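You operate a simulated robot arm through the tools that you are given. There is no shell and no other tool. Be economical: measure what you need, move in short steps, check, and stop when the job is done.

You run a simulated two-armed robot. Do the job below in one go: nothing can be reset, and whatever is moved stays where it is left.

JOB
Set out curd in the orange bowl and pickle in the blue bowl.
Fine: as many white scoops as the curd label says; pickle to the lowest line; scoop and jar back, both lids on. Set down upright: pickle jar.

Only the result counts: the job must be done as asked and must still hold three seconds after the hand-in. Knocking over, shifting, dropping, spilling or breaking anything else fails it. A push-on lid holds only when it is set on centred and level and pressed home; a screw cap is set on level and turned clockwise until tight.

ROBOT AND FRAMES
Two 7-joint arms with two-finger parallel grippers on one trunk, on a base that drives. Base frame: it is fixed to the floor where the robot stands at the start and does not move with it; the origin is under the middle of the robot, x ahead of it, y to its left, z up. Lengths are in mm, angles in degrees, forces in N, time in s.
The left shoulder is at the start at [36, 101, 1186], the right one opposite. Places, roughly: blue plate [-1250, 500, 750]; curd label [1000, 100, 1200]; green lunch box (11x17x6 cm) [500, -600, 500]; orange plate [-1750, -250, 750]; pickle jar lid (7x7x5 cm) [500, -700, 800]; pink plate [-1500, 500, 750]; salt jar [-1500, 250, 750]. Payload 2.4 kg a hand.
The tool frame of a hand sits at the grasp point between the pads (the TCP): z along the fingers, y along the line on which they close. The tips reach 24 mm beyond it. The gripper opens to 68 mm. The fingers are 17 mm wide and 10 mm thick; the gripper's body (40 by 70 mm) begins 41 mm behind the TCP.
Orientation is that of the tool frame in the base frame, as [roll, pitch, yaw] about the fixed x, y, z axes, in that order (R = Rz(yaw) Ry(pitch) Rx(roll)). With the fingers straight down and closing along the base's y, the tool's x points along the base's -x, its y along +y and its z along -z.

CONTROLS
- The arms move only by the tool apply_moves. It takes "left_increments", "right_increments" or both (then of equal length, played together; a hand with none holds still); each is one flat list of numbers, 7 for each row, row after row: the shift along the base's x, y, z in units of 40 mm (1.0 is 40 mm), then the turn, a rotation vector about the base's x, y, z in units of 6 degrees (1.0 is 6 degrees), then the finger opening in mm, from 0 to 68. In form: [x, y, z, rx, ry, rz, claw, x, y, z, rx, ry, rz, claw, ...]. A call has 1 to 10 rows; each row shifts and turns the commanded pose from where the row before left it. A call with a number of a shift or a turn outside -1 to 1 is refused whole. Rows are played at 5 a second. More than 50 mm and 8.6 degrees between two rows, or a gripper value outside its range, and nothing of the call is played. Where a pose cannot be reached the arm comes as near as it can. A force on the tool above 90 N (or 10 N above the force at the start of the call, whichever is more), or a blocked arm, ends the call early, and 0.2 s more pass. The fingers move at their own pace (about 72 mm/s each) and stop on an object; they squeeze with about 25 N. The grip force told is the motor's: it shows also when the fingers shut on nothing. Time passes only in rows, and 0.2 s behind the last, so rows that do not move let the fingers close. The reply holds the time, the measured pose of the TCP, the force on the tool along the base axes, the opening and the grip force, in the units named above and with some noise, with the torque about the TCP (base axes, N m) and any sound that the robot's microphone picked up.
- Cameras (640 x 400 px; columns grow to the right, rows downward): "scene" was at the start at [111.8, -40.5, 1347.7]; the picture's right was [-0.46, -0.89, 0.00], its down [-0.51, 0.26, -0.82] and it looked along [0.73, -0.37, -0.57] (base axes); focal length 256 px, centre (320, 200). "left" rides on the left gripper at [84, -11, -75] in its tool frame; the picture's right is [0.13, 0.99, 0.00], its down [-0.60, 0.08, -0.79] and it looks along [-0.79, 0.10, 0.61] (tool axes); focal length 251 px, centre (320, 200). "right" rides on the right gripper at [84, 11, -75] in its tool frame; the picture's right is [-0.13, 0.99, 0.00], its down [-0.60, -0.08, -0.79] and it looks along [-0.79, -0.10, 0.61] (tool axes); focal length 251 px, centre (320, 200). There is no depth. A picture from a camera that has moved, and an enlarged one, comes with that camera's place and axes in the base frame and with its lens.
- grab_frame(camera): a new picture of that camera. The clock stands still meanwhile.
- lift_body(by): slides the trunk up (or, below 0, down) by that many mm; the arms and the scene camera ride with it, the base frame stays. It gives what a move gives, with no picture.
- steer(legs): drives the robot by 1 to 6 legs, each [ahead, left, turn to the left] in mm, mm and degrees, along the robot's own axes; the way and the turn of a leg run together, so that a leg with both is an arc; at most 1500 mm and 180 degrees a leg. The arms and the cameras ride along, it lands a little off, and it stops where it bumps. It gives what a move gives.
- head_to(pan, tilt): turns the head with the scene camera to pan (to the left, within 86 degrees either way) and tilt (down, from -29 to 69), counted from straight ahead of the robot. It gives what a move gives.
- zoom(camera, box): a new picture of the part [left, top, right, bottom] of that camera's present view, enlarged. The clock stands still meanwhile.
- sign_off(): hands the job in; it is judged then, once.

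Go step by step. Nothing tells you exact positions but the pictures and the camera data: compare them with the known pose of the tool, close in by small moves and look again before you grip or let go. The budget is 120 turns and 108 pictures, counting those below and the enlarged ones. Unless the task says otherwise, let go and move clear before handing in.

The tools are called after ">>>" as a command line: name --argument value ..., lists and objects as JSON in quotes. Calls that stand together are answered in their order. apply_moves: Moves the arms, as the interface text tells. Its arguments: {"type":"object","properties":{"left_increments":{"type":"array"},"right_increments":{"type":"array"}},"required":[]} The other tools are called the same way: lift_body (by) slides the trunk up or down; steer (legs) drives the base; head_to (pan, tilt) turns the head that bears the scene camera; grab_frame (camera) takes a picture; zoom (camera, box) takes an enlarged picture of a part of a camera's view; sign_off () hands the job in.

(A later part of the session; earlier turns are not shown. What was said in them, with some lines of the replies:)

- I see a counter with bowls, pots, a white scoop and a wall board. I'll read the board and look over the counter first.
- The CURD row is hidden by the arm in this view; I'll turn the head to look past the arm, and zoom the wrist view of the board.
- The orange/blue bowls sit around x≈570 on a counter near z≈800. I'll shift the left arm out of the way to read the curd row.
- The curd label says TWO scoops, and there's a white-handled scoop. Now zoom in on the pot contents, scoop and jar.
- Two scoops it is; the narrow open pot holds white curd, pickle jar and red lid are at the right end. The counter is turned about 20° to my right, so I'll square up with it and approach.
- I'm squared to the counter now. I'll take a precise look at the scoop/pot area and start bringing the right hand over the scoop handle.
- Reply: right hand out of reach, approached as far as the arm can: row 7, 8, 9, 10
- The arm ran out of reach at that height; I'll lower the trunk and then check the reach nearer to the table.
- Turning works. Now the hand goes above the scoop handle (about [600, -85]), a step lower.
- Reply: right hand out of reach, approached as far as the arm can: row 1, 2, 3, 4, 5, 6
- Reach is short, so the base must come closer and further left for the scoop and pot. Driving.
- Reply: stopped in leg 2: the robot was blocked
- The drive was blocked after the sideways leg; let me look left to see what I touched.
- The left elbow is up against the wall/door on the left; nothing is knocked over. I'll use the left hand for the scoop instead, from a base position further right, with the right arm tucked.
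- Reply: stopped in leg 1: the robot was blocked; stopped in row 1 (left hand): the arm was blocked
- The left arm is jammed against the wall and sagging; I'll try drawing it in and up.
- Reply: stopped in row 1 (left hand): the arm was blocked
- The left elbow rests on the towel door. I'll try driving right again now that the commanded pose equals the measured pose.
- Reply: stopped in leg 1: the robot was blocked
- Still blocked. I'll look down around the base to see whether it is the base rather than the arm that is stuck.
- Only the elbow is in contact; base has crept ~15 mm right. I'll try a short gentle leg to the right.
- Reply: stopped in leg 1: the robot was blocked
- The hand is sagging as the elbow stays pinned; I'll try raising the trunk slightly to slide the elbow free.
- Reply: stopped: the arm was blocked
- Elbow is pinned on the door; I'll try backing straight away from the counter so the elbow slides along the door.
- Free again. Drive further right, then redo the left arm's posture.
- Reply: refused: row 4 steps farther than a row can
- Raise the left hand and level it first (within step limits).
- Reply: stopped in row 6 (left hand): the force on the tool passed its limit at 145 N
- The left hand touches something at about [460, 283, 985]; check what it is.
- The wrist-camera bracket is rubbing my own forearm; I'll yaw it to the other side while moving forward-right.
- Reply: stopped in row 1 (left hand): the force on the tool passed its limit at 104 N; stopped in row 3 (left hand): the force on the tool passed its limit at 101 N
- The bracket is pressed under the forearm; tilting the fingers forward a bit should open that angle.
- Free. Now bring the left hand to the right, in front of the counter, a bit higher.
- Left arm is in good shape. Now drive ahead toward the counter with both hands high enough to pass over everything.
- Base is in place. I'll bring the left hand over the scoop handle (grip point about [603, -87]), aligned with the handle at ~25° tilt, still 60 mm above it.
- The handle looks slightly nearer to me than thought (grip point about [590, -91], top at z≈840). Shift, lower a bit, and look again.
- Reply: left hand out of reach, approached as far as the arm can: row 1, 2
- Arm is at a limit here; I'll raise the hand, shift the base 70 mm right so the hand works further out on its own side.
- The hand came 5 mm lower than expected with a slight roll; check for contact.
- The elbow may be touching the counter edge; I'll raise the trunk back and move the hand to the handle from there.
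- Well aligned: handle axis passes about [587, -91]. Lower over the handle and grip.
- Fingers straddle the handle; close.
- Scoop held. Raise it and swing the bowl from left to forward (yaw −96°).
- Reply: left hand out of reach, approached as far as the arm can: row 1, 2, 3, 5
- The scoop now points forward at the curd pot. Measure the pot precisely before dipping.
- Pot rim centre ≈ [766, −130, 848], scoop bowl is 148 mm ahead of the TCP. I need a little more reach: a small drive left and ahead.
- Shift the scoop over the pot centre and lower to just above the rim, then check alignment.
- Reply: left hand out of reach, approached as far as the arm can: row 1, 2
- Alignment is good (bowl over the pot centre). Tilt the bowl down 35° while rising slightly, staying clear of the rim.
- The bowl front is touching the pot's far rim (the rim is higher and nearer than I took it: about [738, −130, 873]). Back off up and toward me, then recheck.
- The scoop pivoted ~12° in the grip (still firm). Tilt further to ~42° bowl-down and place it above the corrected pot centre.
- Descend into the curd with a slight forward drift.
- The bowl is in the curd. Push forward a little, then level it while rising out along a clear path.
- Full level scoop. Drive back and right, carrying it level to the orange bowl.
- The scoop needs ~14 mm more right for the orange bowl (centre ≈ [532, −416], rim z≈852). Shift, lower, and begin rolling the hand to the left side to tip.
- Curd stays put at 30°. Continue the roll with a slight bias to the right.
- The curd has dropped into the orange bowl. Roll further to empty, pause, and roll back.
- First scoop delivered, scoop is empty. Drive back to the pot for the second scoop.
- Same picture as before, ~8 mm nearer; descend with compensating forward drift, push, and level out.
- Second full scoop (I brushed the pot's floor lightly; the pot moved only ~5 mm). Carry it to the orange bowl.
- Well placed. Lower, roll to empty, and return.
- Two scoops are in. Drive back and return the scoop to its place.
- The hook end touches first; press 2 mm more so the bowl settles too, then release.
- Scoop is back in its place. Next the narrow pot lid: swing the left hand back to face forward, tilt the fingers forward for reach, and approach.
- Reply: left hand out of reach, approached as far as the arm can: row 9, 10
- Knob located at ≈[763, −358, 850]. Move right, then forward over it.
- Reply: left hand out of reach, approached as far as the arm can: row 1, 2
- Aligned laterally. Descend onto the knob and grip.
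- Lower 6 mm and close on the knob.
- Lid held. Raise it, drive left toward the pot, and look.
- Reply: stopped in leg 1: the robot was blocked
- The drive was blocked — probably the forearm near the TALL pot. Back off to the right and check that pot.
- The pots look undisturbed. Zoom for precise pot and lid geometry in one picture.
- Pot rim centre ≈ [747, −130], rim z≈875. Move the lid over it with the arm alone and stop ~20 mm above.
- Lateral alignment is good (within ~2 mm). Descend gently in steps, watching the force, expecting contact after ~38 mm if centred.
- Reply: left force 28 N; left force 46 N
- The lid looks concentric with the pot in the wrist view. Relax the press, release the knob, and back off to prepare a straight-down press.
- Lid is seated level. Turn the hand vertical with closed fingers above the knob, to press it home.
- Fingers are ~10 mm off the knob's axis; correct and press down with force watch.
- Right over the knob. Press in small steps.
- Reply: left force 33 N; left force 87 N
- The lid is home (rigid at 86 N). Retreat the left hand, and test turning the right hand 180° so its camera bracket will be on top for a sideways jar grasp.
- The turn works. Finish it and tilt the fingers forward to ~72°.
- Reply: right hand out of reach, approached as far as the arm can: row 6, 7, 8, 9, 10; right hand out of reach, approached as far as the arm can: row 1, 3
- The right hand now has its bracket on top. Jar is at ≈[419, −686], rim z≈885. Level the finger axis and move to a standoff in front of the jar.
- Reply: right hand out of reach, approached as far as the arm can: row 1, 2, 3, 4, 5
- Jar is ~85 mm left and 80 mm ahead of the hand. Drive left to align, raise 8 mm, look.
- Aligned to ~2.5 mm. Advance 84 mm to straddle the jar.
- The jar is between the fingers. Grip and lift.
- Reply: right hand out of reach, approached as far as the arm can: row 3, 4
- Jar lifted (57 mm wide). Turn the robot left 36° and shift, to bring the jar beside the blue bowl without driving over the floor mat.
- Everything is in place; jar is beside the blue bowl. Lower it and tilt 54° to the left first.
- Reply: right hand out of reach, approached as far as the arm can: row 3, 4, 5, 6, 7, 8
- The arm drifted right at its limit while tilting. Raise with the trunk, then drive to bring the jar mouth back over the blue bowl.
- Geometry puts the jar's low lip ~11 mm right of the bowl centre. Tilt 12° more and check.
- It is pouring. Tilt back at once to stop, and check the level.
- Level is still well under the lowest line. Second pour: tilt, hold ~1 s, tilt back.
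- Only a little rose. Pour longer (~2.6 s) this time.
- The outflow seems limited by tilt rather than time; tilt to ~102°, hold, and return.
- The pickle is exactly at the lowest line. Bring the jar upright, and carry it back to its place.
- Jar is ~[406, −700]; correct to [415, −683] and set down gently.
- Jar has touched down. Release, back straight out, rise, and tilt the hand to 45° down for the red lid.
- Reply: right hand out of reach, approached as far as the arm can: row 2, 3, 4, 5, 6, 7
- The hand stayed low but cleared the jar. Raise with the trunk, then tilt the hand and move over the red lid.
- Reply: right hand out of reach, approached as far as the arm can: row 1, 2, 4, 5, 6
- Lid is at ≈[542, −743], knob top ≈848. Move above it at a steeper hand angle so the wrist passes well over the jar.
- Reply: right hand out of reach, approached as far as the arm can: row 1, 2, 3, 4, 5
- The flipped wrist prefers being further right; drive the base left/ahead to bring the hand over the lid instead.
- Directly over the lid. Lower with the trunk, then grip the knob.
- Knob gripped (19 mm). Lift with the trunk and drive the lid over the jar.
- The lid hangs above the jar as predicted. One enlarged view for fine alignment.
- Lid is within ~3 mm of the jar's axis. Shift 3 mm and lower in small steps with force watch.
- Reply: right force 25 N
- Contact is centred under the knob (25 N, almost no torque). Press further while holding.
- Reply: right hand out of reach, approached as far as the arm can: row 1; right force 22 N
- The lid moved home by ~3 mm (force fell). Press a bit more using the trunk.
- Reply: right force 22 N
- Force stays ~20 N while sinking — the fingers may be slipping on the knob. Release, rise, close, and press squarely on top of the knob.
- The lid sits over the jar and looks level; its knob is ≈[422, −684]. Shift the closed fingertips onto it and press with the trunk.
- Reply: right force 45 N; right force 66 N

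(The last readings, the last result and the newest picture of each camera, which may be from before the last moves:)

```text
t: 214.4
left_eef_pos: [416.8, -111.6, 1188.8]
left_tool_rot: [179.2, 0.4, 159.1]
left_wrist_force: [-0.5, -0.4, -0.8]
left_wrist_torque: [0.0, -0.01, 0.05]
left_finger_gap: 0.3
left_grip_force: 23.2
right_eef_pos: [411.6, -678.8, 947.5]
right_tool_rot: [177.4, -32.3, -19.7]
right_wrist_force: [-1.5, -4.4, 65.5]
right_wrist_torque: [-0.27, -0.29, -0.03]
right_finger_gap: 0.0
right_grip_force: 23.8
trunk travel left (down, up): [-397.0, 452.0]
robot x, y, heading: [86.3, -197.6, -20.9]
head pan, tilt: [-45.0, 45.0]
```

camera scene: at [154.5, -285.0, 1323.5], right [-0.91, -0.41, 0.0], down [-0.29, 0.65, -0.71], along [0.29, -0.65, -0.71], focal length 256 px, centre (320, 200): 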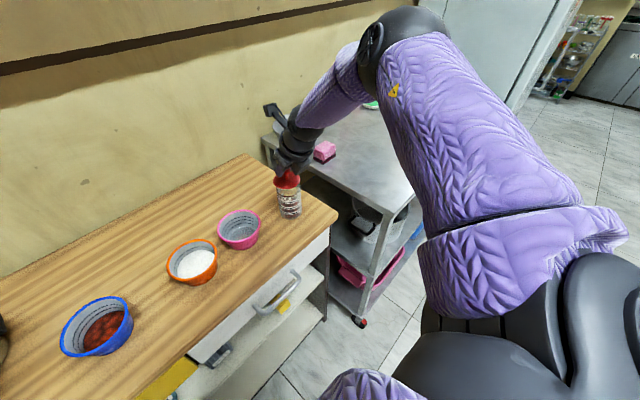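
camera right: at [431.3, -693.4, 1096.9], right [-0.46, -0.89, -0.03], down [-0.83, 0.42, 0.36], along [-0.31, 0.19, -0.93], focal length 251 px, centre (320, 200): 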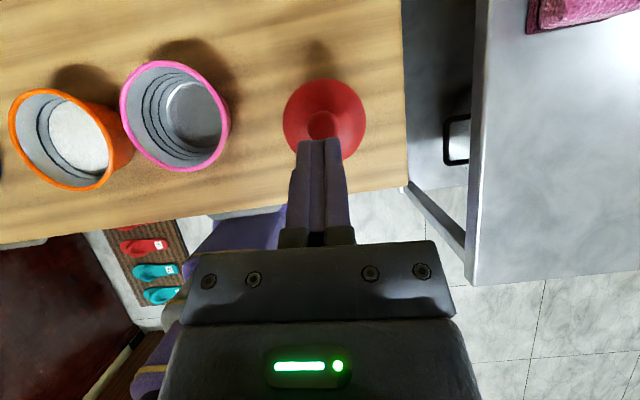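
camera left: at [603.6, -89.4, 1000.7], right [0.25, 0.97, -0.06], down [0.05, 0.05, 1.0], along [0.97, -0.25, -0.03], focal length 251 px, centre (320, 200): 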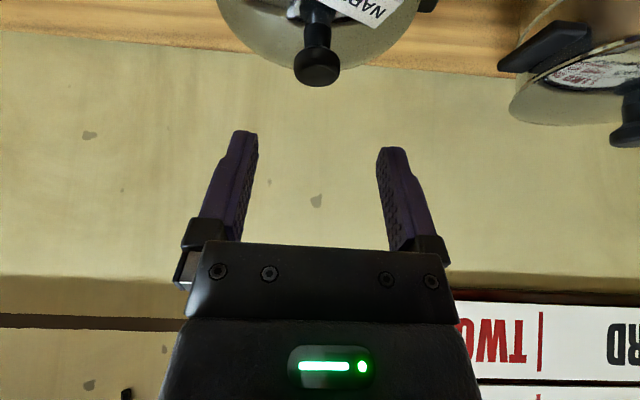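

The jar lid is home (rigid to 65 N). Lift clear.

>>> lift_body --by 100

>>> steer --legs '[[-120, 0, 0]]'

```text
t: 215.8
left_eef_pos: [418.7, -115.5, 1286.9]
left_tool_rot: [179.0, 0.1, 159.0]
left_wrist_force: [0.5, 0.0, 0.1]
left_wrist_torque: [0.03, 0.02, 0.02]
left_finger_gap: 0.2
left_grip_force: 23.4
right_eef_pos: [410.4, -679.5, 1044.5]
right_tool_rot: [177.5, -31.7, -19.8]
right_wrist_force: [-0.4, 0.6, 0.1]
right_wrist_torque: [0.01, -0.02, -0.04]
right_finger_gap: 0.3
right_grip_force: 23.3
trunk travel left (down, up): [-497.0, 352.0]
robot x, y, heading: [88.6, -195.1, -20.8]
head pan, tilt: [-45.0, 45.0]
```

```text
t: 217.0
left_eef_pos: [307.1, -73.5, 1286.9]
left_tool_rot: [179.1, 0.2, 158.7]
left_wrist_force: [-0.4, 0.4, -0.1]
left_wrist_torque: [0.0, -0.03, -0.01]
left_finger_gap: 0.0
left_grip_force: 23.8
right_eef_pos: [296.9, -638.3, 1044.9]
right_tool_rot: [177.7, -31.8, -20.0]
right_wrist_force: [-1.1, 0.1, 0.4]
right_wrist_torque: [0.0, -0.02, 0.03]
right_finger_gap: 0.0
right_grip_force: 23.1
trunk travel left (down, up): [-497.0, 352.0]
robot x, y, heading: [-21.1, -152.6, -21.2]
head pan, tilt: [-45.0, 45.0]
```

Both hands are clear of the counter: the bowls are filled, the scoop and jar are back, and both lids are pressed on. Handing in.

>>> sign_off

```text
The job is handed in.
```

I handed the job in. The orange bowl holds two white scoops of curd, and the blue bowl holds pickle to the lowest line. The scoop and the upright pickle jar are back where they stood.

- **Lids:** I pressed both on until they stopped moving. The pictures ran out before I could look at the jar lid after its last press, so I judged that one by force alone.
- **Curd pot:** I touched its bottom with the scoop, and it moved about 5 mm.
- **Bumps:** My left arm jammed against the door early on, and the base was blocked once more later. I saw nothing knocked over or moved either time.
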